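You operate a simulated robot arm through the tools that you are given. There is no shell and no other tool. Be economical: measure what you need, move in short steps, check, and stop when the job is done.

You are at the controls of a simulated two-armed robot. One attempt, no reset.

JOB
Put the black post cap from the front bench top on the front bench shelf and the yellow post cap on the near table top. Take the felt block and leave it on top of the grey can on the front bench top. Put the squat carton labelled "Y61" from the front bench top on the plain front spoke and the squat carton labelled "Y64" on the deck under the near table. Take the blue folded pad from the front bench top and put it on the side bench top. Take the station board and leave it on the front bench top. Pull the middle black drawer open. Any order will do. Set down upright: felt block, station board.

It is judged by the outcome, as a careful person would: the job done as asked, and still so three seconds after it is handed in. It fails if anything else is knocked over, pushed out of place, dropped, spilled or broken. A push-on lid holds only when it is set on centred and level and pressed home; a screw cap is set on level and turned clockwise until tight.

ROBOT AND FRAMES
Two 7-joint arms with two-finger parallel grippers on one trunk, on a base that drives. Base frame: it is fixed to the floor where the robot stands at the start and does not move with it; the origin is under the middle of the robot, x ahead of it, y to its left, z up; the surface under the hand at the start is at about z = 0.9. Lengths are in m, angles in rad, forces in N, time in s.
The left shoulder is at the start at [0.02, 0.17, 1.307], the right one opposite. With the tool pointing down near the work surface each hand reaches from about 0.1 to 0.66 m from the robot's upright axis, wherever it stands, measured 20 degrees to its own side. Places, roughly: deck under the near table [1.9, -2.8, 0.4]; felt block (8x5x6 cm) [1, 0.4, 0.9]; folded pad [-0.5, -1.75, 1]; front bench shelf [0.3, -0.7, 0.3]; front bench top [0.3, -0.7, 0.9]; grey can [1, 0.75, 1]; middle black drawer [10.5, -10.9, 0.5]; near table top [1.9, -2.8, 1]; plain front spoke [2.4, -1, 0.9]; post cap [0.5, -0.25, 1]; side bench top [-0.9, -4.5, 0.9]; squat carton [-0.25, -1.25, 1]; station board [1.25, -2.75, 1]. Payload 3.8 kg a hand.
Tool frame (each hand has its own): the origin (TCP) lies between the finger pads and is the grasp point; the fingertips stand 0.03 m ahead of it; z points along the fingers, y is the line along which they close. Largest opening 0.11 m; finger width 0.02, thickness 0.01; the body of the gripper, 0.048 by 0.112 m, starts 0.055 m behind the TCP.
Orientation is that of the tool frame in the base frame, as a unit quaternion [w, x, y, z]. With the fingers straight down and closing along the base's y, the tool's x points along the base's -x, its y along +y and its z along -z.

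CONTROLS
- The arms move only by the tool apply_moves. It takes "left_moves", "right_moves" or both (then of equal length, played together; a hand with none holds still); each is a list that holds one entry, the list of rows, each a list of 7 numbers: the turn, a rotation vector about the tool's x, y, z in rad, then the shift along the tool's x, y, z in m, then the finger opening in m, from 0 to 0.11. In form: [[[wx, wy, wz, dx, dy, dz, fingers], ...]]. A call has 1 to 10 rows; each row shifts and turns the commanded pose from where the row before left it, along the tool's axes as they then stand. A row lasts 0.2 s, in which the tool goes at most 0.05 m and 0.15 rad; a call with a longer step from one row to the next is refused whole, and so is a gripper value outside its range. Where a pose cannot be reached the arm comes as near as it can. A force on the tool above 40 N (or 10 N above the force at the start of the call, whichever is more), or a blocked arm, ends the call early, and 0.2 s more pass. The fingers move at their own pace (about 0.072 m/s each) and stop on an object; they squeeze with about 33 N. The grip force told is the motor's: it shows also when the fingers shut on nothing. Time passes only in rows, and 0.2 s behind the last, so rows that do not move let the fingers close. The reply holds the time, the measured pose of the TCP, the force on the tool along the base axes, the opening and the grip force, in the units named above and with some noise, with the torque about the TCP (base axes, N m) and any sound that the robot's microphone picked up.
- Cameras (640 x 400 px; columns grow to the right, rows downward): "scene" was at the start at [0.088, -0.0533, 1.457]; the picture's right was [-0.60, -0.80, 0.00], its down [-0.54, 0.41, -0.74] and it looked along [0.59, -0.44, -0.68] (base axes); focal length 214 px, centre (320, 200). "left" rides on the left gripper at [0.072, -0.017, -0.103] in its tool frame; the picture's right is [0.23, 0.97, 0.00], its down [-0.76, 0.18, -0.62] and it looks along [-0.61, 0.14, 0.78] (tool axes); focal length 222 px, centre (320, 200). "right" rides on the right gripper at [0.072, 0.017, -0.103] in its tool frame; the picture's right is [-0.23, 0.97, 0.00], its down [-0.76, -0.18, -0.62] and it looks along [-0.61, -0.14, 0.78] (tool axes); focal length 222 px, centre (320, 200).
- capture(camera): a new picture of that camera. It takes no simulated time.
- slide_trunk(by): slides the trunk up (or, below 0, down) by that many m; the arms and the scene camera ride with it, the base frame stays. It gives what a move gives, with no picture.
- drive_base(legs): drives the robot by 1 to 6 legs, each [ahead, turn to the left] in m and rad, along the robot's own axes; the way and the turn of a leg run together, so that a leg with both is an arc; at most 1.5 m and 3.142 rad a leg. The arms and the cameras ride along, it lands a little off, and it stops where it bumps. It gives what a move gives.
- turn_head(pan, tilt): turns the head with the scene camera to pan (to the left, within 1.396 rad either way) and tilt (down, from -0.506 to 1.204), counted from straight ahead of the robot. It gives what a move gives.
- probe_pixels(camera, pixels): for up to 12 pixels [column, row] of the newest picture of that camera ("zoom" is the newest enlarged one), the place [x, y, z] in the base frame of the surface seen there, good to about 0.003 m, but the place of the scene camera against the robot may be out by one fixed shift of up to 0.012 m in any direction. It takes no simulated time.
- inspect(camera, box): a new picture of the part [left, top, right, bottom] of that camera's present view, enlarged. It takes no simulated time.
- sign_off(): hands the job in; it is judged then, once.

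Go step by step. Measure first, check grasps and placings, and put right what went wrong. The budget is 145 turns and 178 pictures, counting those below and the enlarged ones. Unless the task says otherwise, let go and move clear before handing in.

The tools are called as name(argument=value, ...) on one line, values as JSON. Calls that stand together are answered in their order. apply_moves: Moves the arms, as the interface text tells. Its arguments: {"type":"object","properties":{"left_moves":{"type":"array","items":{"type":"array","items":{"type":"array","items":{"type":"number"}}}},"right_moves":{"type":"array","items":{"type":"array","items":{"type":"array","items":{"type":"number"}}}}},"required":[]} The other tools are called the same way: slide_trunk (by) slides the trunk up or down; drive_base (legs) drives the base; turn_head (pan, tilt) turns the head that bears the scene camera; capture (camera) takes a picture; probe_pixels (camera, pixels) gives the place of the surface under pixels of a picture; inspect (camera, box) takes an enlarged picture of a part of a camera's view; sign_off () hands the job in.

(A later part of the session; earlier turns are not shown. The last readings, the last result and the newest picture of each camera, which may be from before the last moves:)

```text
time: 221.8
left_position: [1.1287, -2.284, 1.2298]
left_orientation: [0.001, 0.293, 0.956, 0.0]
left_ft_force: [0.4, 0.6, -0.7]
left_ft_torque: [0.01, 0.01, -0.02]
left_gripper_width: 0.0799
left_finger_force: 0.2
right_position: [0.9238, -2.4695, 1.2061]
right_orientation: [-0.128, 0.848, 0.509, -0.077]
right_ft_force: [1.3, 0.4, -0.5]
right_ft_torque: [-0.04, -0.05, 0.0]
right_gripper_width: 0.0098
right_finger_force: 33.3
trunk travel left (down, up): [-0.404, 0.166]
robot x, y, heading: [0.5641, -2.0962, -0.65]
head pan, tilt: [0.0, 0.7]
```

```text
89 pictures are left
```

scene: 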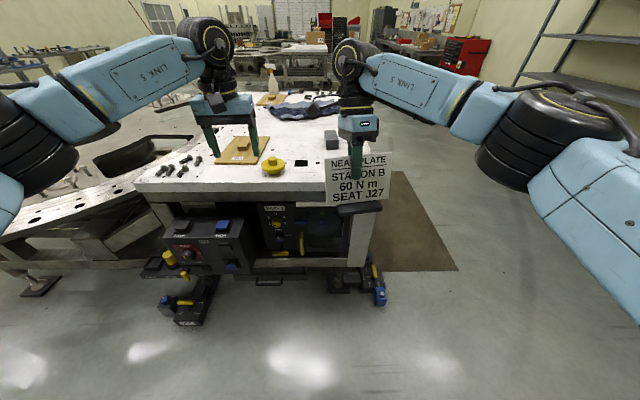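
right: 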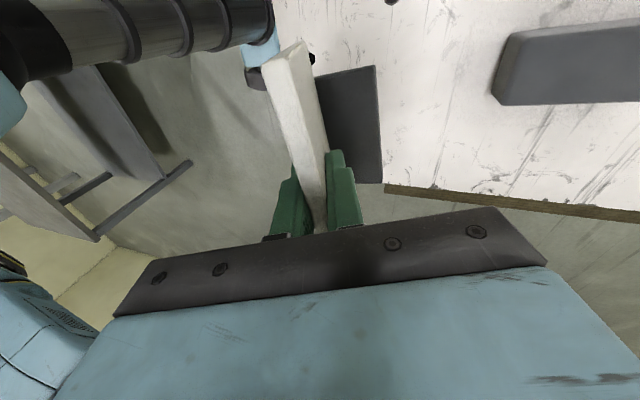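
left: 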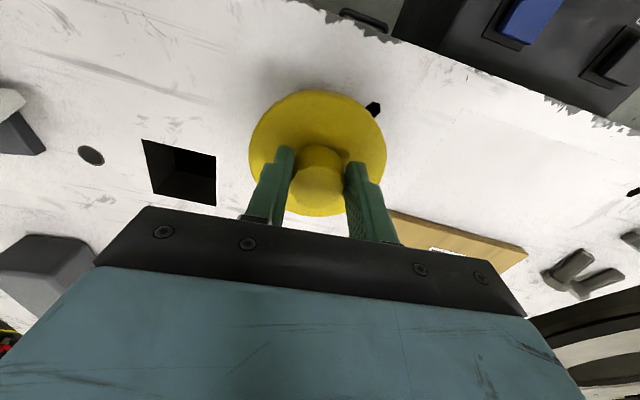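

Board is held upright. Driving to the right end of the aisle; I'll peek at the table's end side on the way.

drive_base(legs=[[0, -1.564], [0.75, 0], [0.71, 0], [0, -1.571]])

turn_head(pan=-0.3, tilt=0.6)

capture(camera="scene")

```text
time: 236.9
left_position: [-0.8687, -3.0597, 1.23]
left_orientation: [0.0, 0.955, -0.296, -0.001]
left_ft_force: [0.2, 0.2, -0.4]
left_ft_torque: [0.0, -0.02, -0.02]
left_gripper_width: 0.08
left_finger_force: 0.1
right_position: [-0.6625, -2.8756, 1.2058]
right_orientation: [0.076, -0.504, 0.851, -0.128]
right_ft_force: [-0.1, 0.0, -2.9]
right_ft_torque: [-0.03, 0.04, 0.03]
right_gripper_width: 0.0099
right_finger_force: 33.1
trunk travel left (down, up): [-0.404, 0.166]
robot x, y, heading: [-0.3067, -3.2497, 2.482]
head pan, tilt: [0.0, 0.7]
```

```text
time: 237.7
left_position: [-0.8684, -3.0595, 1.2303]
left_orientation: [0.0, 0.955, -0.296, -0.001]
left_ft_force: [0.1, 0.0, -0.7]
left_ft_torque: [-0.01, 0.02, 0.02]
left_gripper_width: 0.0801
left_finger_force: 0.1
right_position: [-0.6626, -2.8768, 1.2064]
right_orientation: [0.077, -0.504, 0.85, -0.129]
right_ft_force: [0.2, 0.0, -2.2]
right_ft_torque: [0.01, 0.03, -0.03]
right_gripper_width: 0.0098
right_finger_force: 32.8
trunk travel left (down, up): [-0.404, 0.166]
robot x, y, heading: [-0.3067, -3.2502, 2.484]
head pan, tilt: [-0.3, 0.6]
```

```text
88 pictures are left
```

scene: 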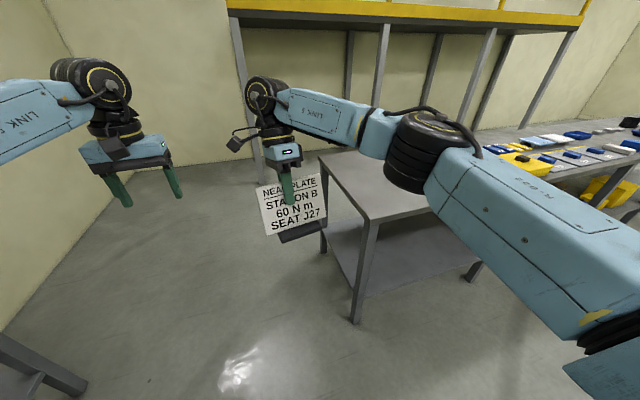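

The bench's right end is empty. I'll drive down beside it and turn to face it, so the board can go right on that end.

drive_base(legs=[[1.1, 0], [0, -1.56]])

turn_head(pan=0.0, tilt=0.7)

capture(camera="scene")

capture(camera="right")

```text
time: 247.1
left_position: [-1.003, -1.99, 1.2302]
left_orientation: [0.001, -0.479, 0.878, 0.001]
left_ft_force: [-0.3, 0.0, -0.4]
left_ft_torque: [-0.02, 0.02, -0.01]
left_gripper_width: 0.0801
left_finger_force: 0.0
right_position: [-0.813, -2.1908, 1.2062]
right_orientation: [-0.035, 0.229, 0.962, -0.146]
right_ft_force: [1.1, -0.5, -2.2]
right_ft_torque: [0.01, 0.02, 0.03]
right_gripper_width: 0.0097
right_finger_force: 33.0
trunk travel left (down, up): [-0.404, 0.166]
robot x, y, heading: [-1.178, -2.5592, 0.938]
head pan, tilt: [-0.3, 0.6]
```

```text
time: 247.9
left_position: [-1.0021, -1.9913, 1.2292]
left_orientation: [0.001, -0.479, 0.878, 0.0]
left_ft_force: [-0.7, -1.0, 0.0]
left_ft_torque: [0.01, -0.02, 0.0]
left_gripper_width: 0.08
left_finger_force: 0.1
right_position: [-0.8135, -2.1921, 1.2062]
right_orientation: [-0.035, 0.229, 0.962, -0.145]
right_ft_force: [0.0, -1.3, -1.6]
right_ft_torque: [0.02, 0.01, 0.02]
right_gripper_width: 0.0096
right_finger_force: 33.0
trunk travel left (down, up): [-0.404, 0.166]
robot x, y, heading: [-1.1791, -2.5628, 0.937]
head pan, tilt: [0.0, 0.7]
```

```text
87 pictures are left
```

scene: 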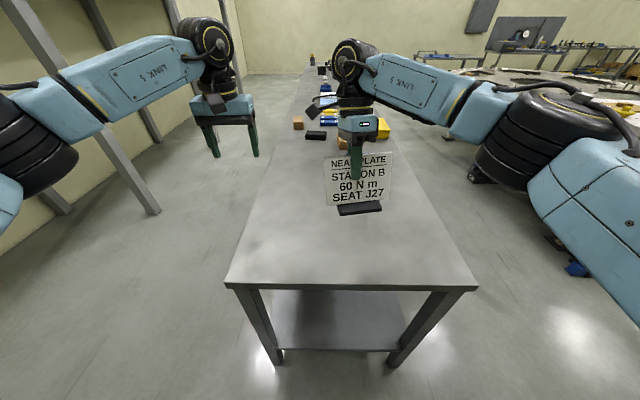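

```text
86 pictures are left
```

right: 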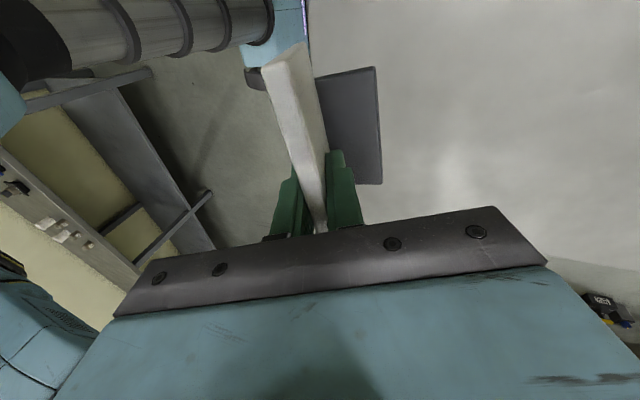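

The board hangs over the empty bench end. I'll drive 6 cm further in and then lower it with the trunk.

drive_base(legs=[[0.07, 0]])

capture(camera="right")

probe_pixels(camera="right", pixels=[[450, 150], [420, 60], [350, 120], [540, 200]])

slide_trunk(by=-0.185)

inspect(camera="scene", box=[240, 100, 480, 250])

```text
time: 248.9
left_position: [-0.9608, -1.9335, 1.2284]
left_orientation: [0.0, -0.478, 0.878, 0.0]
left_ft_force: [0.3, -0.7, -0.6]
left_ft_torque: [0.01, -0.02, 0.0]
left_gripper_width: 0.08
left_finger_force: 0.1
right_position: [-0.7723, -2.1339, 1.2067]
right_orientation: [-0.034, 0.229, 0.962, -0.145]
right_ft_force: [0.6, 1.1, -2.2]
right_ft_torque: [0.01, 0.03, 0.0]
right_gripper_width: 0.0097
right_finger_force: 32.8
trunk travel left (down, up): [-0.404, 0.166]
robot x, y, heading: [-1.1337, -2.5065, 0.945]
head pan, tilt: [0.0, 0.7]
```

```text
85 pictures are left
```

right: 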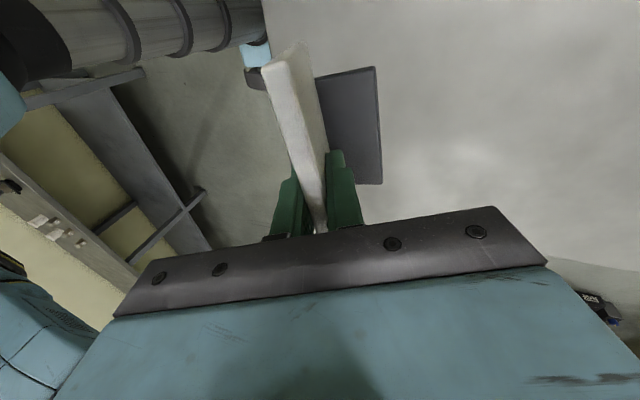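

```text
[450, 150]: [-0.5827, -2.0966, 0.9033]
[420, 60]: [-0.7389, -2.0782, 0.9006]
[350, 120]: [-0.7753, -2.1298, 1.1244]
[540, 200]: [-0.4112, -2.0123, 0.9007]
```

```text
time: 251.0
left_position: [-0.9618, -1.936, 1.045]
left_orientation: [0.0, -0.479, 0.878, 0.0]
left_ft_force: [0.6, 0.1, 0.6]
left_ft_torque: [0.01, 0.01, 0.04]
left_gripper_width: 0.08
left_finger_force: 0.1
right_position: [-0.7711, -2.1351, 1.0221]
right_orientation: [-0.035, 0.23, 0.962, -0.145]
right_ft_force: [0.4, -0.3, -2.0]
right_ft_torque: [0.03, -0.02, 0.02]
right_gripper_width: 0.0101
right_finger_force: 33.0
trunk travel left (down, up): [-0.219, 0.351]
robot x, y, heading: [-1.1342, -2.506, 0.938]
head pan, tilt: [0.0, 0.7]
```

```text
2.67 times, centred on (360, 175) of scene
```

zoom: 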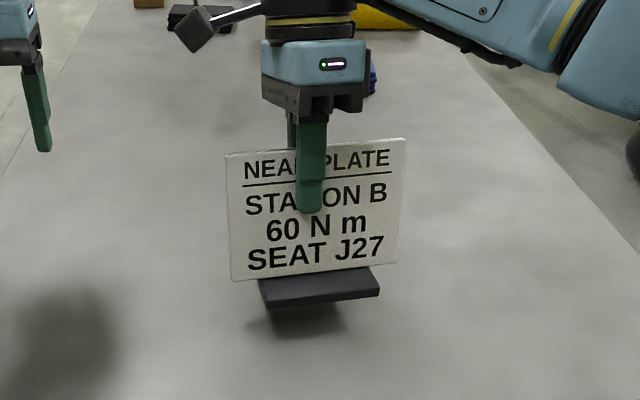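

Foot is about 2.4 cm above the bench and level. Lowering 2.2 cm more.

slide_trunk(by=-0.022)

apply_moves(right_moves=[[[0, 0, 0, 0, 0.0006, 0.0019, 0.0], [0, 0, 0, 0, 0, 0, 0.0]]])

inspect(camera="scene", box=[240, 100, 480, 250])

```text
time: 251.7
left_position: [-0.9629, -1.9344, 1.022]
left_orientation: [0.001, -0.479, 0.878, 0.0]
left_ft_force: [-0.9, 0.4, -0.8]
left_ft_torque: [0.03, 0.01, 0.0]
left_gripper_width: 0.0801
left_finger_force: 0.0
right_position: [-0.7736, -2.1353, 1.0001]
right_orientation: [-0.034, 0.23, 0.962, -0.144]
right_ft_force: [0.2, -0.3, -1.6]
right_ft_torque: [0.02, -0.03, 0.02]
right_gripper_width: 0.0096
right_finger_force: 33.1
trunk travel left (down, up): [-0.197, 0.373]
robot x, y, heading: [-1.1363, -2.5045, 0.941]
head pan, tilt: [0.0, 0.7]
```

```text
time: 252.3
left_position: [-0.9612, -1.9354, 1.0217]
left_orientation: [0.001, -0.478, 0.878, 0.0]
left_ft_force: [-0.2, 0.0, 0.2]
left_ft_torque: [0.0, 0.01, 0.0]
left_gripper_width: 0.0799
left_finger_force: 0.1
right_position: [-0.773, -2.1359, 0.9976]
right_orientation: [-0.034, 0.228, 0.962, -0.146]
right_ft_force: [0.9, -0.2, -2.6]
right_ft_torque: [0.04, 0.03, 0.0]
right_gripper_width: 0.01
right_finger_force: 32.8
trunk travel left (down, up): [-0.197, 0.373]
robot x, y, heading: [-1.1373, -2.506, 0.943]
head pan, tilt: [0.0, 0.7]
```

```text
2.67 times, centred on (360, 175) of scene
```

zoom: 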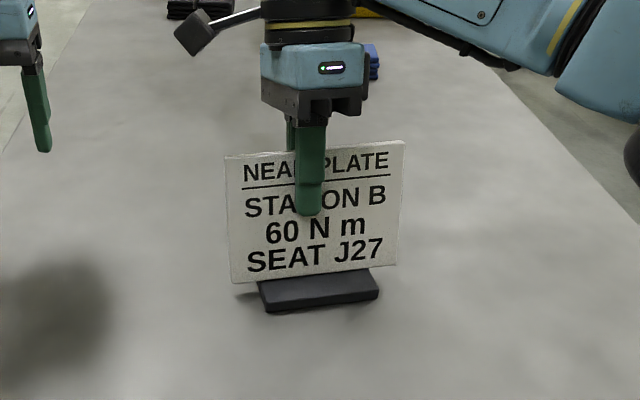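

apply_moves(right_moves=[[[0, 0, 0, 0, 0.0005, 0.0014, 0.0], [0, 0, 0, 0, 0.0003, 0.001, 0.0], [0, 0, 0, 0, 0, 0, 0.0]]])

```text
time: 253.1
left_position: [-0.9627, -1.9343, 1.022]
left_orientation: [0.001, -0.479, 0.878, 0.0]
left_ft_force: [-0.3, 0.0, 0.1]
left_ft_torque: [0.0, 0.03, -0.01]
left_gripper_width: 0.08
left_finger_force: 0.0
right_position: [-0.7717, -2.1354, 0.9974]
right_orientation: [-0.034, 0.23, 0.962, -0.144]
right_ft_force: [2.3, 4.2, 9.2]
right_ft_torque: [0.02, 0.57, -0.17]
right_gripper_width: 0.0096
right_finger_force: 33.0
trunk travel left (down, up): [-0.197, 0.373]
robot x, y, heading: [-1.1338, -2.5048, 0.94]
head pan, tilt: [0.0, 0.7]
```

Contact (+11 N). Opening gradually and withdrawing along the plate plane.

apply_moves(right_moves=[[[0, 0, 0, 0, 0, -0.001, 0.02], [0, 0, 0, 0, 0, 0, 0.05], [0, 0, 0, 0, 0, 0, 0.06], [0, 0, 0, 0, 0, 0, 0.06], [0, 0, 0, 0, 0, -0.03, 0.06], [0, 0, 0, 0, 0, -0.04, 0.06], [0, 0, 0, 0, 0, -0.04, 0.06], [0, 0, 0, 0, 0, -0.04, 0.06]]])

slide_trunk(by=0.2)

capture(camera="scene")

inspect(camera="scene", box=[220, 60, 440, 198])

```text
time: 254.9
left_position: [-0.963, -1.9353, 1.0232]
left_orientation: [0.001, -0.479, 0.878, 0.001]
left_ft_force: [0.4, -0.6, 0.3]
left_ft_torque: [0.0, -0.02, 0.03]
left_gripper_width: 0.0798
left_finger_force: 0.1
right_position: [-0.7632, -2.1226, 1.1047]
right_orientation: [-0.035, 0.226, 0.962, -0.149]
right_ft_force: [0.2, 0.3, 0.3]
right_ft_torque: [0.0, 0.01, 0.0]
right_gripper_width: 0.06
right_finger_force: 0.0
right hand out of reach, approached as far as the arm can: row 7, 8
trunk travel left (down, up): [-0.197, 0.373]
robot x, y, heading: [-1.135, -2.5063, 0.937]
head pan, tilt: [0.0, 0.7]
```

```text
time: 257.0
left_position: [-0.9618, -1.9335, 1.224]
left_orientation: [0.001, -0.479, 0.878, 0.0]
left_ft_force: [-0.1, 0.3, 0.2]
left_ft_torque: [0.02, 0.01, -0.01]
left_gripper_width: 0.0801
left_finger_force: 0.1
right_position: [-0.7612, -2.1212, 1.3021]
right_orientation: [-0.034, 0.229, 0.961, -0.15]
right_ft_force: [-0.4, 0.3, 0.5]
right_ft_torque: [0.02, -0.02, 0.02]
right_gripper_width: 0.0598
right_finger_force: 0.1
trunk travel left (down, up): [-0.397, 0.173]
robot x, y, heading: [-1.1327, -2.5031, 0.939]
head pan, tilt: [0.0, 0.7]
```

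```text
82 pictures are left
```

scene: 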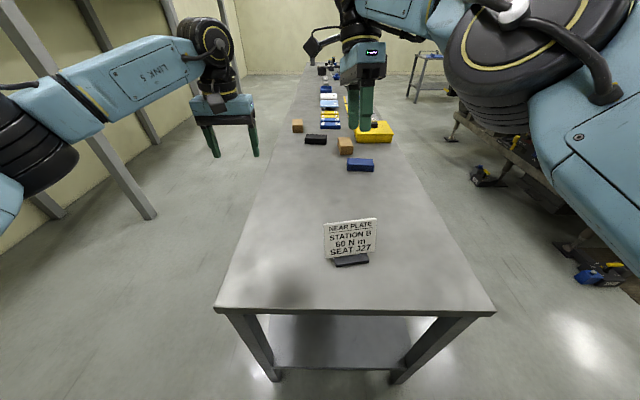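

```text
2.90 times, centred on (330, 129) of scene
```

zoom: 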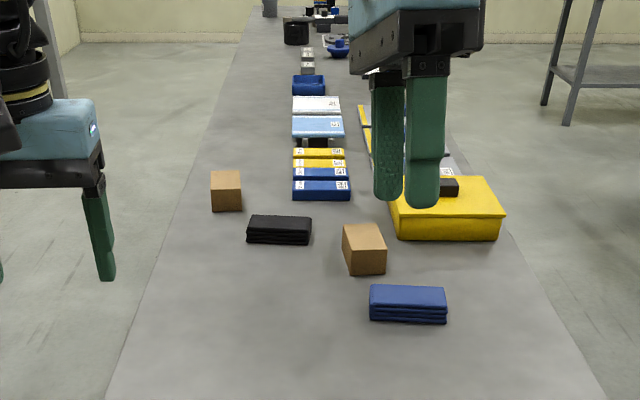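

The board stands upright. The blue folded pad is at (360,165), cartons at (297,125) and (345,145). Probing them.

probe_pixels(camera="scene", pixels=[[360, 161], [345, 141], [297, 122], [315, 137], [349, 162], [373, 162], [350, 240]])

inspect(camera="scene", box=[280, 110, 400, 185])

```text
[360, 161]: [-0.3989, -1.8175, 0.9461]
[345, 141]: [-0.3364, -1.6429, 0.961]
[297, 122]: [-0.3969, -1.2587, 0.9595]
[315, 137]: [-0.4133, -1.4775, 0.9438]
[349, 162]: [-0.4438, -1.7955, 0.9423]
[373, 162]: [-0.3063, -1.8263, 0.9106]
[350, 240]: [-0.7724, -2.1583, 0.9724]
```

```text
5.33 times, centred on (340, 148) of scene
```

zoom: 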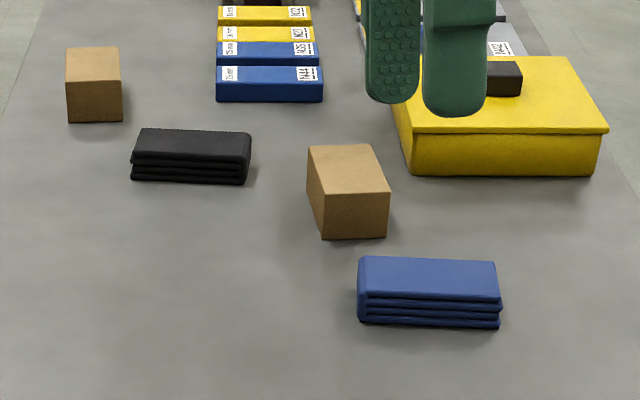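

The blue pad (v≈0.77) must be taken from the back side. I need the carton labels, so I'll go round to the front side and look.

apply_moves(right_moves=[[[-0.15, 0, 0, 0, 0, 0, 0.09], [-0.15, 0, 0, 0, 0, 0, 0.09]]])

drive_base(legs=[[-0.2, 0], [0, 1.56], [0.75, 0], [0, -1.571], [0.9, 0], [0, -0.8]])

turn_head(pan=0.0, tilt=0.5)

capture(camera="scene")

```text
time: 257.6
left_position: [-0.9621, -1.9352, 1.2232]
left_orientation: [0.001, -0.479, 0.878, 0.001]
left_ft_force: [0.1, -0.7, -0.1]
left_ft_torque: [-0.04, 0.0, 0.01]
left_gripper_width: 0.0796
left_finger_force: 0.0
right_position: [-0.7611, -2.1218, 1.3047]
right_orientation: [0.0, 0.232, 0.973, -0.002]
right_ft_force: [0.1, -0.6, 0.9]
right_ft_torque: [-0.04, 0.01, 0.0]
right_gripper_width: 0.0899
right_finger_force: 0.0
trunk travel left (down, up): [-0.397, 0.173]
robot x, y, heading: [-1.1389, -2.5063, 0.939]
head pan, tilt: [0.0, 0.7]
```

```text
time: 276.9
left_position: [-0.7147, -1.3359, 1.223]
left_orientation: [0.001, -0.06, 0.998, 0.0]
left_ft_force: [-0.5, 0.7, 0.2]
left_ft_torque: [0.04, 0.03, -0.01]
left_gripper_width: 0.0801
left_finger_force: 0.1
right_position: [-0.7317, -1.6088, 1.3024]
right_orientation: [-0.002, 0.624, 0.782, -0.004]
right_ft_force: [-0.1, 0.1, 0.7]
right_ft_torque: [-0.02, 0.01, 0.04]
right_gripper_width: 0.0902
right_finger_force: 0.0
trunk travel left (down, up): [-0.397, 0.173]
robot x, y, heading: [-1.2628, -1.5662, 0.068]
head pan, tilt: [0.0, 0.7]
```

```text
time: 277.6
left_position: [-0.7164, -1.3345, 1.2231]
left_orientation: [0.0, -0.061, 0.998, 0.0]
left_ft_force: [-0.7, -0.1, 0.4]
left_ft_torque: [0.03, -0.01, 0.0]
left_gripper_width: 0.0798
left_finger_force: 0.0
right_position: [-0.7319, -1.6075, 1.3034]
right_orientation: [-0.002, 0.623, 0.782, -0.003]
right_ft_force: [0.3, -0.1, 0.3]
right_ft_torque: [0.02, -0.03, -0.03]
right_gripper_width: 0.0902
right_finger_force: 0.1
trunk travel left (down, up): [-0.397, 0.173]
robot x, y, heading: [-1.2647, -1.5682, 0.058]
head pan, tilt: [0.0, 0.499]
```

```text
79 pictures are left
```

scene: 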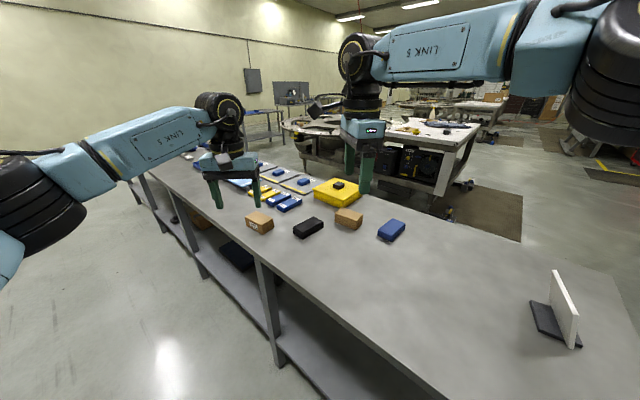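

inspect(camera="scene", box=[230, 190, 390, 290])

```text
4.00 times, centred on (310, 240) of scene
```

zoom: 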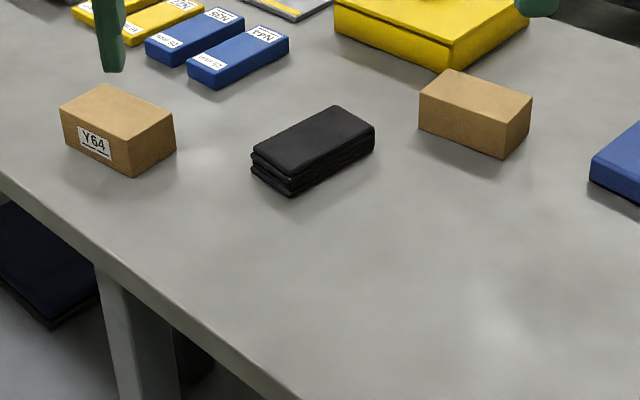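

Y64 is the front carton (zoom label at (93,143)). Driving along to put it at the right hand's reach.

drive_base(legs=[[0, 0.869], [0.92, 0], [0, -1.571]])

capture(camera="right")

```text
time: 288.5
left_position: [-0.1621, -0.9744, 1.2223]
left_orientation: [0.001, 0.264, 0.964, 0.0]
left_ft_force: [-0.6, 0.4, -0.1]
left_ft_torque: [0.0, -0.01, 0.01]
left_gripper_width: 0.0805
left_finger_force: 0.2
right_position: [-0.3417, -1.1805, 1.3045]
right_orientation: [-0.003, 0.842, 0.539, -0.003]
right_ft_force: [-0.2, 0.3, -1.0]
right_ft_torque: [0.01, 0.0, 0.02]
right_gripper_width: 0.09
right_finger_force: 0.1
trunk travel left (down, up): [-0.397, 0.173]
robot x, y, heading: [-0.7387, -0.823, -0.592]
head pan, tilt: [0.0, 0.499]
```

```text
77 pictures are left
```

right: 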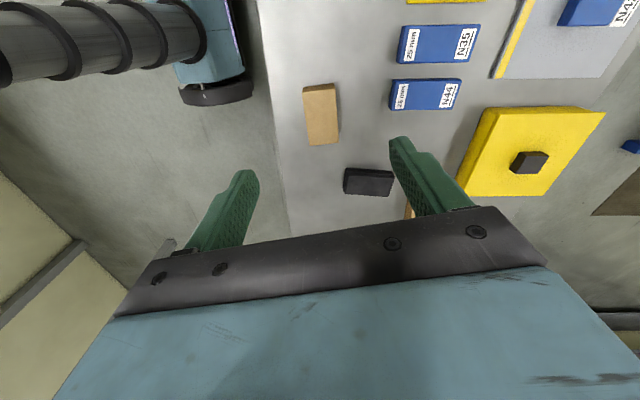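

inspect(camera="right", box=[280, 65, 376, 155])

probe_pixels(camera="right", pixels=[[306, 91], [332, 86], [338, 141], [309, 144], [321, 115], [350, 115]])

```text
4.44 times, centred on (328, 110) of right
```

zoom: 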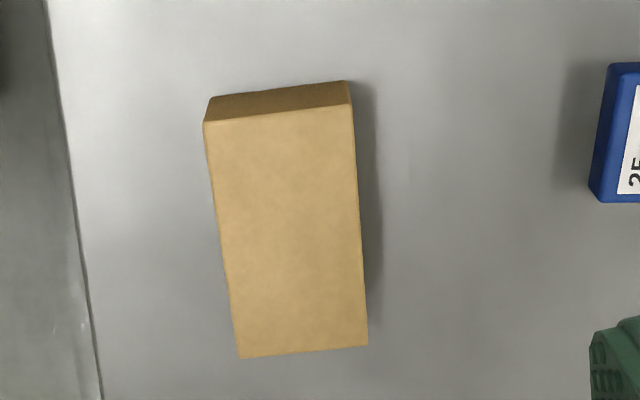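

```text
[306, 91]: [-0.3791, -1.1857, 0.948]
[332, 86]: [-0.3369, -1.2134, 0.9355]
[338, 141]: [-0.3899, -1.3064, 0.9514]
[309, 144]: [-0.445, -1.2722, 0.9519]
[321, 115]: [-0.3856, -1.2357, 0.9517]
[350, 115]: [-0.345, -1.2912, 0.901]
```

probe_pixels(camera="zoom", pixels=[[208, 124], [349, 108], [364, 342], [243, 355], [285, 235]])

```text
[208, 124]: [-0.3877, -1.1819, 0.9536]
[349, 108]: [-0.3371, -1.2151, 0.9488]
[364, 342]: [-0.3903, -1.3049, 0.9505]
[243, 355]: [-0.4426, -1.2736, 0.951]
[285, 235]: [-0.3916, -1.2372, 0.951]
```

Y64: centre (-0.389,-1.244), long side heading 1.04. Aligning and descending to 9 cm above the grip height.

apply_moves(right_moves=[[[0, 0, 0.11, 0, 0, 0, 0.085], [0, 0, 0, -0.0395, -0.0041, 0, 0.085], [0, 0, 0, -0.0395, -0.0041, 0, 0.085], [0, 0, 0, 0, 0, 0.045, 0.085], [0, 0, 0, 0, 0, 0.045, 0.085], [0, 0, 0, 0, 0, 0.045, 0.085], [0, 0, 0, 0, 0, 0.045, 0.085], [0, 0, 0, 0, 0, 0.045, 0.085], [0, 0, 0, 0, 0, 0.045, 0.085]]])

capture(camera="right")

```text
time: 290.5
left_position: [-0.1638, -0.9735, 1.223]
left_orientation: [0.001, 0.265, 0.964, 0.001]
left_ft_force: [0.5, 0.0, -0.9]
left_ft_torque: [0.01, 0.02, 0.0]
left_gripper_width: 0.0799
left_finger_force: 0.2
right_position: [-0.3903, -1.2476, 1.0345]
right_orientation: [-0.003, 0.87, 0.493, -0.003]
right_ft_force: [-0.4, -0.2, -0.2]
right_ft_torque: [0.04, 0.0, 0.0]
right_gripper_width: 0.085
right_finger_force: 0.0
trunk travel left (down, up): [-0.397, 0.173]
robot x, y, heading: [-0.7413, -0.8196, -0.593]
head pan, tilt: [0.0, 0.499]
```

```text
75 pictures are left
```

right: 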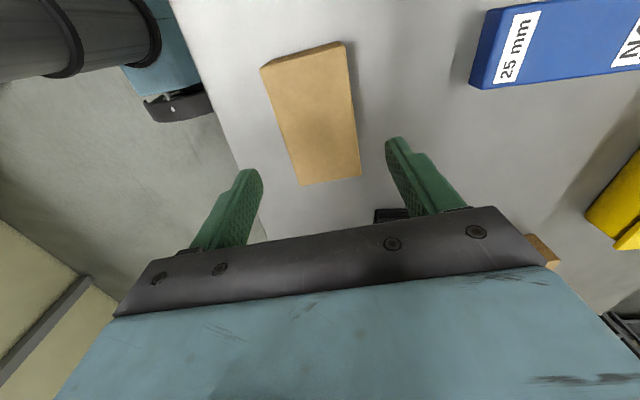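

apply_moves(right_moves=[[[0, 0, 0, 0.0036, -0.001, 0.046, 0.085], [0, 0, 0, 0, 0, 0.0465, 0.085], [0, 0, 0, 0, 0, 0, 0.0], [0, 0, 0, 0, 0, 0, 0.0], [0, 0, 0, 0, 0, 0, 0.0], [0, 0, 0, 0, 0, -0.045, 0.0], [0, 0, 0, 0, 0, -0.045, 0.0], [0, 0, 0, 0, 0, -0.045, 0.0], [0, 0, 0, 0, 0, -0.045, 0.0], [0, 0, 0, 0, 0, -0.045, 0.0]]])

capture(camera="right")

```text
time: 292.7
left_position: [-0.1625, -0.9737, 1.2229]
left_orientation: [0.001, 0.265, 0.964, 0.0]
left_ft_force: [-0.6, 0.9, 1.0]
left_ft_torque: [-0.01, -0.05, 0.01]
left_gripper_width: 0.0801
left_finger_force: 0.0
right_position: [-0.3865, -1.2365, 1.1666]
right_orientation: [-0.004, 0.87, 0.493, -0.005]
right_ft_force: [0.3, 0.0, -2.6]
right_ft_torque: [-0.01, 0.02, 0.01]
right_gripper_width: 0.0647
right_finger_force: 33.1
trunk travel left (down, up): [-0.397, 0.173]
robot x, y, heading: [-0.7401, -0.8163, -0.595]
head pan, tilt: [0.0, 0.499]
```

```text
74 pictures are left
```

right: 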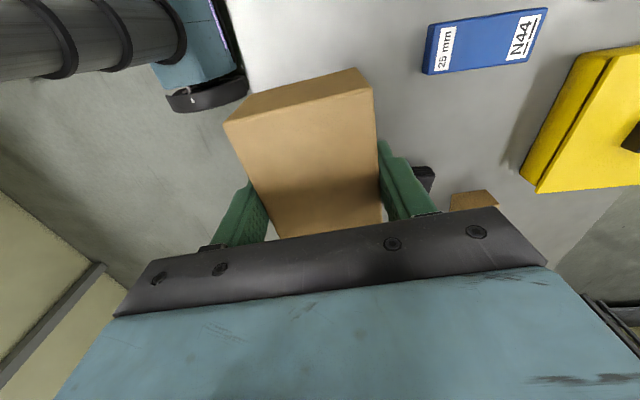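

Y64 is held. Driving round the right end again to the back side for the blue pad.

drive_base(legs=[[-0.15, 0], [0, -1.619], [0.9, 0], [0.86, 0], [0, 1.571], [0.95, 0]])

```text
time: 314.9
left_position: [-0.5383, -2.8834, 1.2225]
left_orientation: [0.0, 0.281, 0.96, -0.001]
left_ft_force: [1.2, 0.1, 0.0]
left_ft_torque: [0.0, -0.02, 0.0]
left_gripper_width: 0.0797
left_finger_force: 0.1
right_position: [-0.7709, -3.1399, 1.1661]
right_orientation: [-0.004, 0.879, 0.477, -0.004]
right_ft_force: [0.4, 0.1, -1.8]
right_ft_torque: [-0.01, -0.01, -0.02]
right_gripper_width: 0.0646
right_finger_force: 33.4
trunk travel left (down, up): [-0.397, 0.173]
robot x, y, heading: [-1.1073, -2.7146, -0.627]
head pan, tilt: [0.0, 0.499]
```

drive_base(legs=[[0.91, 0], [0, 1.554]])

turn_head(pan=-0.7, tilt=0.5)

capture(camera="scene")

```text
time: 323.6
left_position: [-0.1694, -2.7014, 1.2239]
left_orientation: [0.001, -0.46, 0.888, 0.0]
left_ft_force: [-1.0, -0.5, -0.4]
left_ft_torque: [0.0, 0.0, -0.01]
left_gripper_width: 0.0803
left_finger_force: 0.1
right_position: [0.0735, -2.9452, 1.1645]
right_orientation: [0.0, 0.306, 0.952, -0.004]
right_ft_force: [0.6, -0.8, -1.4]
right_ft_torque: [0.0, 0.0, 0.0]
right_gripper_width: 0.0648
right_finger_force: 32.9
trunk travel left (down, up): [-0.397, 0.173]
robot x, y, heading: [-0.3689, -3.2608, 0.897]
head pan, tilt: [0.0, 0.499]
```

```text
time: 324.6
left_position: [-0.1722, -2.7008, 1.2235]
left_orientation: [0.0, -0.46, 0.888, 0.001]
left_ft_force: [0.6, -0.1, -0.2]
left_ft_torque: [0.03, 0.01, 0.02]
left_gripper_width: 0.0799
left_finger_force: 0.1
right_position: [0.0737, -2.9459, 1.1657]
right_orientation: [0.001, 0.305, 0.952, -0.005]
right_ft_force: [-0.2, -0.4, -1.8]
right_ft_torque: [0.02, 0.01, -0.01]
right_gripper_width: 0.0647
right_finger_force: 32.9
trunk travel left (down, up): [-0.397, 0.173]
robot x, y, heading: [-0.3693, -3.2646, 0.895]
head pan, tilt: [-0.7, 0.499]
```

```text
73 pictures are left
```

scene: 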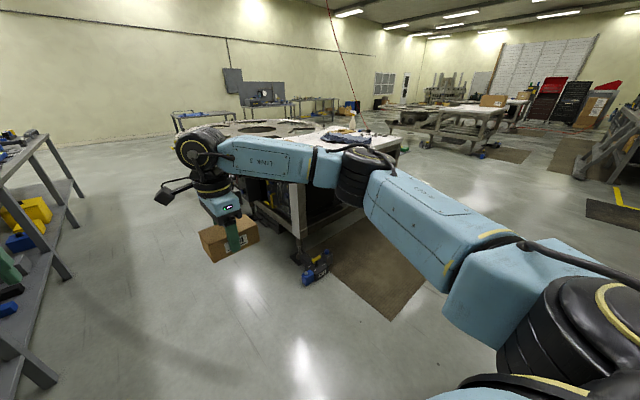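

My arm hides the deck. I'll go to the table's end (u≈-2.5, v≈3.0) facing it to see the deck.

drive_base(legs=[[0, -1.297], [1.38, 0], [0, 1.329]])

turn_head(pan=0.0, tilt=0.6)

capture(camera="scene")

slide_trunk(by=-0.35)

capture(camera="scene")

```text
time: 337.9
left_position: [1.043, -3.1487, 1.2222]
left_orientation: [0.001, -0.51, 0.86, 0.0]
left_ft_force: [0.3, -0.5, -0.6]
left_ft_torque: [0.02, -0.04, -0.04]
left_gripper_width: 0.0802
left_finger_force: 0.1
right_position: [1.3145, -3.3632, 1.1665]
right_orientation: [0.001, 0.25, 0.968, -0.005]
right_ft_force: [0.1, 0.0, -0.7]
right_ft_torque: [-0.01, -0.01, 0.01]
right_gripper_width: 0.0647
right_finger_force: 33.2
trunk travel left (down, up): [-0.397, 0.173]
robot x, y, heading: [0.9057, -3.7272, 1.014]
head pan, tilt: [-0.7, 0.499]
```

```text
time: 338.9
left_position: [1.0441, -3.1503, 1.2226]
left_orientation: [0.001, -0.51, 0.86, 0.0]
left_ft_force: [0.6, -0.1, 0.1]
left_ft_torque: [0.02, 0.01, 0.02]
left_gripper_width: 0.0802
left_finger_force: 0.0
right_position: [1.3139, -3.3629, 1.1667]
right_orientation: [0.001, 0.25, 0.968, -0.006]
right_ft_force: [-0.4, -0.1, -2.4]
right_ft_torque: [0.0, 0.01, 0.02]
right_gripper_width: 0.0648
right_finger_force: 33.2
trunk travel left (down, up): [-0.397, 0.173]
robot x, y, heading: [0.9047, -3.7289, 1.011]
head pan, tilt: [0.0, 0.6]
```

```text
72 pictures are left
```

scene: 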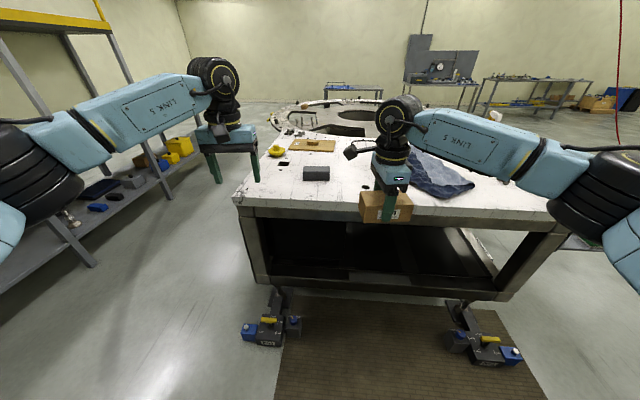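

```text
time: 342.4
left_position: [1.043, -3.1483, 0.8727]
left_orientation: [0.001, -0.509, 0.861, 0.001]
left_ft_force: [-0.7, 0.2, 0.0]
left_ft_torque: [0.04, -0.01, -0.02]
left_gripper_width: 0.08
left_finger_force: 0.0
right_position: [1.314, -3.3622, 0.816]
right_orientation: [0.001, 0.25, 0.968, -0.005]
right_ft_force: [-0.3, 0.2, -1.7]
right_ft_torque: [0.05, 0.01, 0.01]
right_gripper_width: 0.0645
right_finger_force: 33.4
trunk travel left (down, up): [-0.047, 0.523]
robot x, y, heading: [0.9114, -3.7303, 1.012]
head pan, tilt: [0.0, 0.6]
```

```text
71 pictures are left
```

scene: 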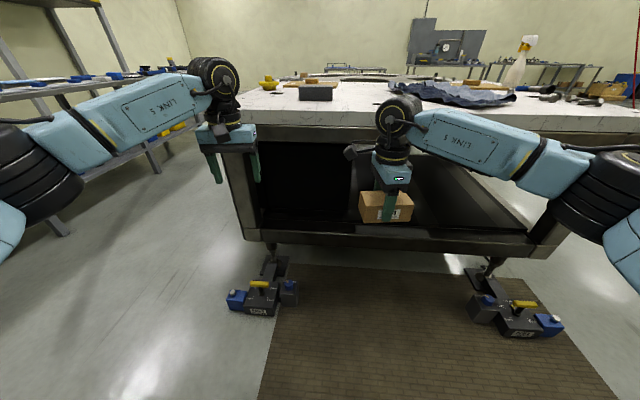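

The table's open end shows the deck; the carton hangs just outside it. Probing the opening.

probe_pixels(camera="scene", pixels=[[310, 225], [340, 215], [440, 225], [460, 190], [320, 238], [480, 238], [300, 180], [243, 180], [545, 230], [350, 135], [430, 215], [350, 190]])

inspect(camera="scene", box=[220, 100, 580, 270])

capture(camera="right")

```text
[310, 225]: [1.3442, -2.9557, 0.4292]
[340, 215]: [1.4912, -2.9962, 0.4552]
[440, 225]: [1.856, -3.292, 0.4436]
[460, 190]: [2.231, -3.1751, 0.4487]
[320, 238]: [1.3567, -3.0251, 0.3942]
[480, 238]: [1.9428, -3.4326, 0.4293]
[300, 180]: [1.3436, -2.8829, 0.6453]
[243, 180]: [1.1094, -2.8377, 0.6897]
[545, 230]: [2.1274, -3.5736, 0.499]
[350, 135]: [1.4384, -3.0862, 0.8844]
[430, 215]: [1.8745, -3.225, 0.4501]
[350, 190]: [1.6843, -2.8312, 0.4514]
```

```text
1.78 times, centred on (400, 185) of scene
```

zoom: 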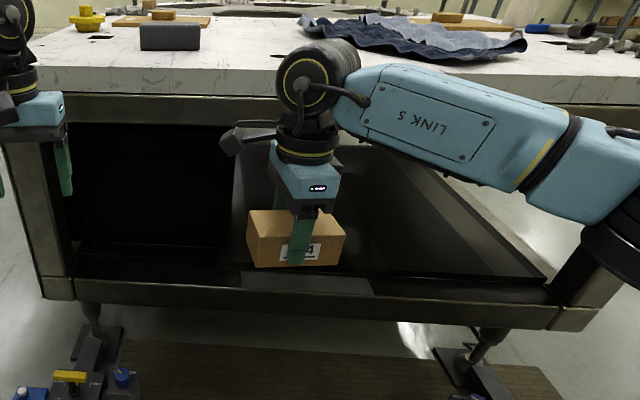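

```text
69 pictures are left
```

right: 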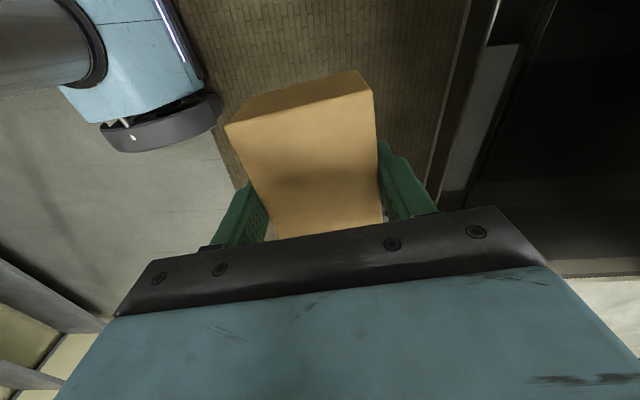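

probe_pixels(camera="scene", pixels=[[330, 141], [300, 140], [460, 140], [400, 97], [430, 125], [415, 110], [400, 130], [520, 165], [300, 146], [480, 160], [270, 143], [590, 150]])

```text
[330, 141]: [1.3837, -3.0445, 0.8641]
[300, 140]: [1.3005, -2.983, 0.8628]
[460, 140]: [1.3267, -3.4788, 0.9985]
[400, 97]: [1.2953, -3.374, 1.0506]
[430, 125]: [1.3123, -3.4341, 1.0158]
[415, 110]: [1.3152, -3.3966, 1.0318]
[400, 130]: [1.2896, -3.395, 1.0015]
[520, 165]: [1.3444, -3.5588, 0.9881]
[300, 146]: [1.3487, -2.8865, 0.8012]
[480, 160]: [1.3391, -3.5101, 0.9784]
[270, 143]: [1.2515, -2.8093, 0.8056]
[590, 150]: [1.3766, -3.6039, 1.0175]
```

Wrist top sits 0.225 m above the TCP, the apron underside is at about 0.8–0.85 and the deck at ~0.44, so a vertical tool fits just inside the opening. I'll square up, lower outside to TCP≈0.54 and look.

drive_base(legs=[[0, -0.085]])

apply_moves(right_moves=[[[0, 0, 0, 0, 0, 0.045, 0.0], [0, 0, 0, 0, 0, 0.045, 0.0], [0, 0, 0, 0, 0, 0.045, 0.0], [0, 0, 0, 0, 0, 0.045, 0.0], [0, 0, 0, 0, 0, 0.045, 0.0], [0, 0, 0, 0, 0, 0.045, 0.0]]])

capture(camera="scene")

capture(camera="right")

```text
time: 343.3
left_position: [1.0937, -3.1628, 0.8736]
left_orientation: [0.001, -0.473, 0.881, 0.001]
left_ft_force: [-0.6, 0.0, 0.0]
left_ft_torque: [0.02, 0.02, 0.0]
left_gripper_width: 0.0798
left_finger_force: 0.0
right_position: [1.3451, -3.3987, 0.8165]
right_orientation: [-0.001, 0.292, 0.956, -0.005]
right_ft_force: [0.9, -0.1, -1.3]
right_ft_torque: [0.01, 0.01, 0.01]
right_gripper_width: 0.0645
right_finger_force: 32.7
trunk travel left (down, up): [-0.047, 0.523]
robot x, y, heading: [0.9121, -3.7337, 0.926]
head pan, tilt: [0.0, 0.6]
```

```text
time: 344.7
left_position: [1.0915, -3.1622, 0.8728]
left_orientation: [0.0, -0.473, 0.881, 0.0]
left_ft_force: [1.3, -0.6, 0.7]
left_ft_torque: [-0.01, 0.03, 0.02]
left_gripper_width: 0.0801
left_finger_force: 0.1
right_position: [1.3411, -3.4025, 0.5427]
right_orientation: [0.0, 0.291, 0.957, -0.006]
right_ft_force: [0.2, -0.1, -1.9]
right_ft_torque: [0.0, 0.0, 0.05]
right_gripper_width: 0.0646
right_finger_force: 32.8
trunk travel left (down, up): [-0.047, 0.523]
robot x, y, heading: [0.9139, -3.7266, 0.921]
head pan, tilt: [0.0, 0.6]
```

```text
68 pictures are left
```

scene: 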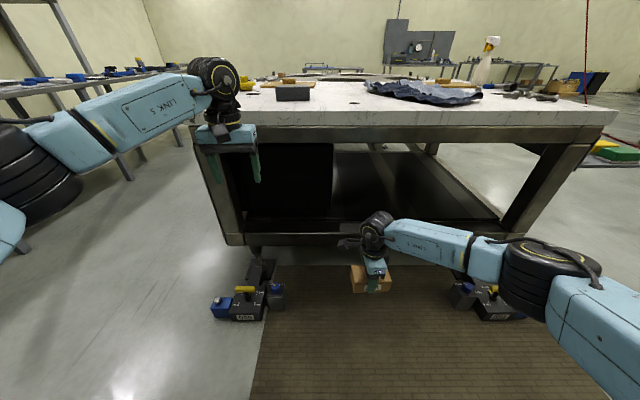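

```text
67 pictures are left
```

right: 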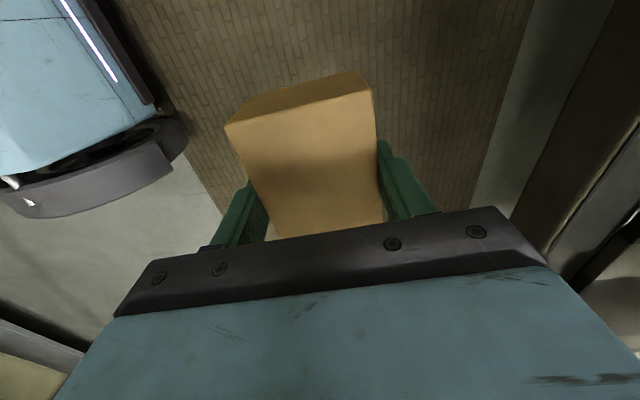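

Deck is visible and the path is open, but the left hand would meet the table top; I'll pull it back and up, and probe clearances.

probe_pixels(camera="scene", pixels=[[375, 215], [430, 225], [520, 245], [560, 250], [400, 145], [300, 240], [420, 200], [360, 200], [350, 225], [450, 290], [470, 300], [400, 135]])

probe_pixels(camera="right", pixels=[[560, 120], [600, 100], [620, 130], [545, 60], [590, 190], [625, 240]])

apply_moves(left_moves=[[[0, 0, 0, 0.03, 0, -0.035, 0.08], [0, 0, 0, 0.03, 0, -0.035, 0.08], [0, 0, 0, 0.03, 0, -0.035, 0.08], [0, 0, 0, 0.03, 0, -0.035, 0.08], [0, 0, 0, 0.03, 0, -0.035, 0.08], [0, 0, 0, 0.03, 0, -0.035, 0.08], [0, 0, 0, 0.03, 0, -0.035, 0.08]]])

```text
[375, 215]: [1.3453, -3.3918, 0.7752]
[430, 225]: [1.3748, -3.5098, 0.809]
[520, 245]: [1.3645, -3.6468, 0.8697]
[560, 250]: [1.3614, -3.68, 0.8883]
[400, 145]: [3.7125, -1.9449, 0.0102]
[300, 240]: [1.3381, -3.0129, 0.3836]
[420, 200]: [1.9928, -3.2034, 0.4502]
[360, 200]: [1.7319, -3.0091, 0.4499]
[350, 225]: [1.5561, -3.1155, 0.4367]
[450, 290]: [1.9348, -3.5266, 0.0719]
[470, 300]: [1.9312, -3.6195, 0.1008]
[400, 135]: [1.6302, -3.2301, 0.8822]
```

```text
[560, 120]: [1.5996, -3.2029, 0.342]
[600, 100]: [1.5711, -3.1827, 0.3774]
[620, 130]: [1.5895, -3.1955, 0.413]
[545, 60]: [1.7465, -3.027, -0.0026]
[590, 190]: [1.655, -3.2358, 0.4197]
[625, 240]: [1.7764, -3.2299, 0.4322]
```

```text
time: 346.3
left_position: [0.976, -3.3386, 1.1211]
left_orientation: [0.001, -0.473, 0.881, 0.0]
left_ft_force: [-0.3, 0.8, -0.3]
left_ft_torque: [0.02, -0.03, -0.03]
left_gripper_width: 0.0802
left_finger_force: 0.0
right_position: [1.3405, -3.4033, 0.5437]
right_orientation: [0.0, 0.292, 0.957, -0.005]
right_ft_force: [0.4, -0.3, -1.5]
right_ft_torque: [0.03, 0.03, -0.04]
right_gripper_width: 0.0645
right_finger_force: 33.1
trunk travel left (down, up): [-0.047, 0.523]
robot x, y, heading: [0.9111, -3.7285, 0.926]
head pan, tilt: [0.0, 0.6]
```

Deck top is about z=0.436. To keep the elbow clear of the apron I'll lower another 4 cm and extend 7 cm before driving in.

apply_moves(right_moves=[[[0, 0, 0, -0.001, 0.023, 0.02, 0.0], [0, 0, 0, -0.001, 0.023, 0.012, 0.0], [0, 0, 0, -0.001, 0.024, 0.011, 0.0], [0, 0, 0, 0, 0, 0, 0.0]]])

capture(camera="scene")

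probe_pixels(camera="scene", pixels=[[520, 240], [545, 240], [500, 240], [480, 240], [320, 144], [400, 144], [460, 142], [440, 225]])

```text
time: 347.3
left_position: [0.9754, -3.3383, 1.1215]
left_orientation: [0.001, -0.473, 0.881, 0.0]
left_ft_force: [0.8, 0.1, 0.6]
left_ft_torque: [0.0, 0.01, 0.01]
left_gripper_width: 0.08
left_finger_force: 0.0
right_position: [1.3764, -3.3587, 0.506]
right_orientation: [-0.001, 0.291, 0.957, -0.004]
right_ft_force: [-1.1, 0.2, -2.1]
right_ft_torque: [-0.02, 0.0, 0.01]
right_gripper_width: 0.0648
right_finger_force: 33.0
right hand out of reach, approached as far as the arm can: row 3
trunk travel left (down, up): [-0.047, 0.523]
robot x, y, heading: [0.9132, -3.7338, 0.923]
head pan, tilt: [0.0, 0.6]
```

```text
66 pictures are left
```

scene: 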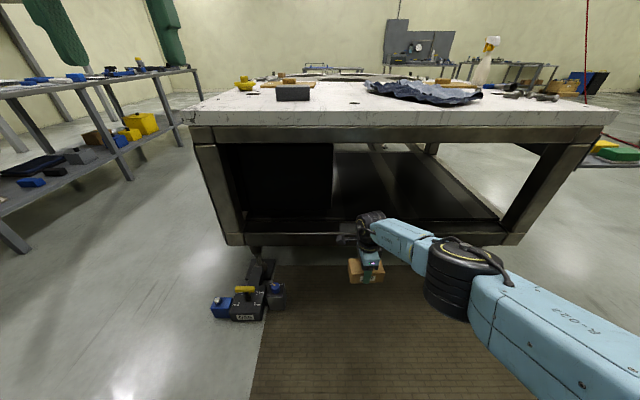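

```text
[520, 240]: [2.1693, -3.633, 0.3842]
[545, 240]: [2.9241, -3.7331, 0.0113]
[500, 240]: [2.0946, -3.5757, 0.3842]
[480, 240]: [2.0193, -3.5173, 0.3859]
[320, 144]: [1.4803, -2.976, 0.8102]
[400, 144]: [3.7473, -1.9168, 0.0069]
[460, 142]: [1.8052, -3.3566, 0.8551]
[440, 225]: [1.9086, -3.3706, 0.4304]
```

probe_pixels(camera="scene", pixels=[[460, 243], [440, 250], [470, 262], [430, 265], [400, 232], [370, 212], [495, 270], [460, 140], [440, 141]])

```text
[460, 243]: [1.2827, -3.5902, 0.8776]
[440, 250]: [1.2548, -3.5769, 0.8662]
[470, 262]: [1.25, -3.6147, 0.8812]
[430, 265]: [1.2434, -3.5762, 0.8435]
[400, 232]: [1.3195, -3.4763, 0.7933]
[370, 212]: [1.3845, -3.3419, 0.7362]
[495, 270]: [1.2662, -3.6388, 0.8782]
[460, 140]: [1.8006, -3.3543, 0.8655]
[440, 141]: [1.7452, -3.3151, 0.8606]
```

Elbow will stop 5 cm short of the apron face and the forearm passes 5 cm below it. Driving in 0.38 m.

drive_base(legs=[[0.38, 0]])

capture(camera="scene")

capture(camera="right")

```text
time: 349.4
left_position: [1.1683, -3.0666, 1.1204]
left_orientation: [-0.001, -0.481, 0.877, -0.001]
left_ft_force: [-0.4, 0.4, 0.0]
left_ft_torque: [-0.02, 0.02, -0.01]
left_gripper_width: 0.08
left_finger_force: 0.0
right_position: [1.5667, -3.0834, 0.505]
right_orientation: [-0.001, 0.26, 0.966, -0.014]
right_ft_force: [-1.5, -2.1, -0.9]
right_ft_torque: [0.37, -0.07, 0.21]
right_gripper_width: 0.065
right_finger_force: 33.0
trunk travel left (down, up): [-0.047, 0.523]
robot x, y, heading: [1.1074, -3.4573, 0.939]
head pan, tilt: [0.0, 0.6]
stopped in leg 1: the force on the tool passed its limit at 163 N (the readings are from after the stop); the commanded pose is now the measured one
```

```text
65 pictures are left
```

scene: 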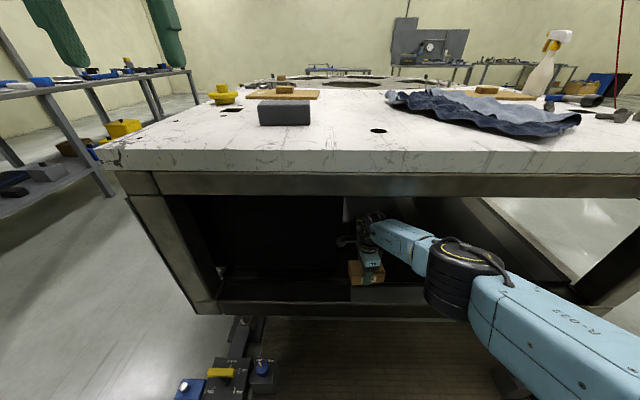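

```text
64 pictures are left
```

right: 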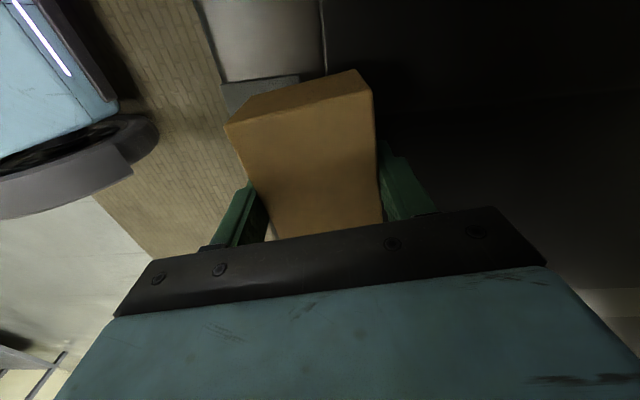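

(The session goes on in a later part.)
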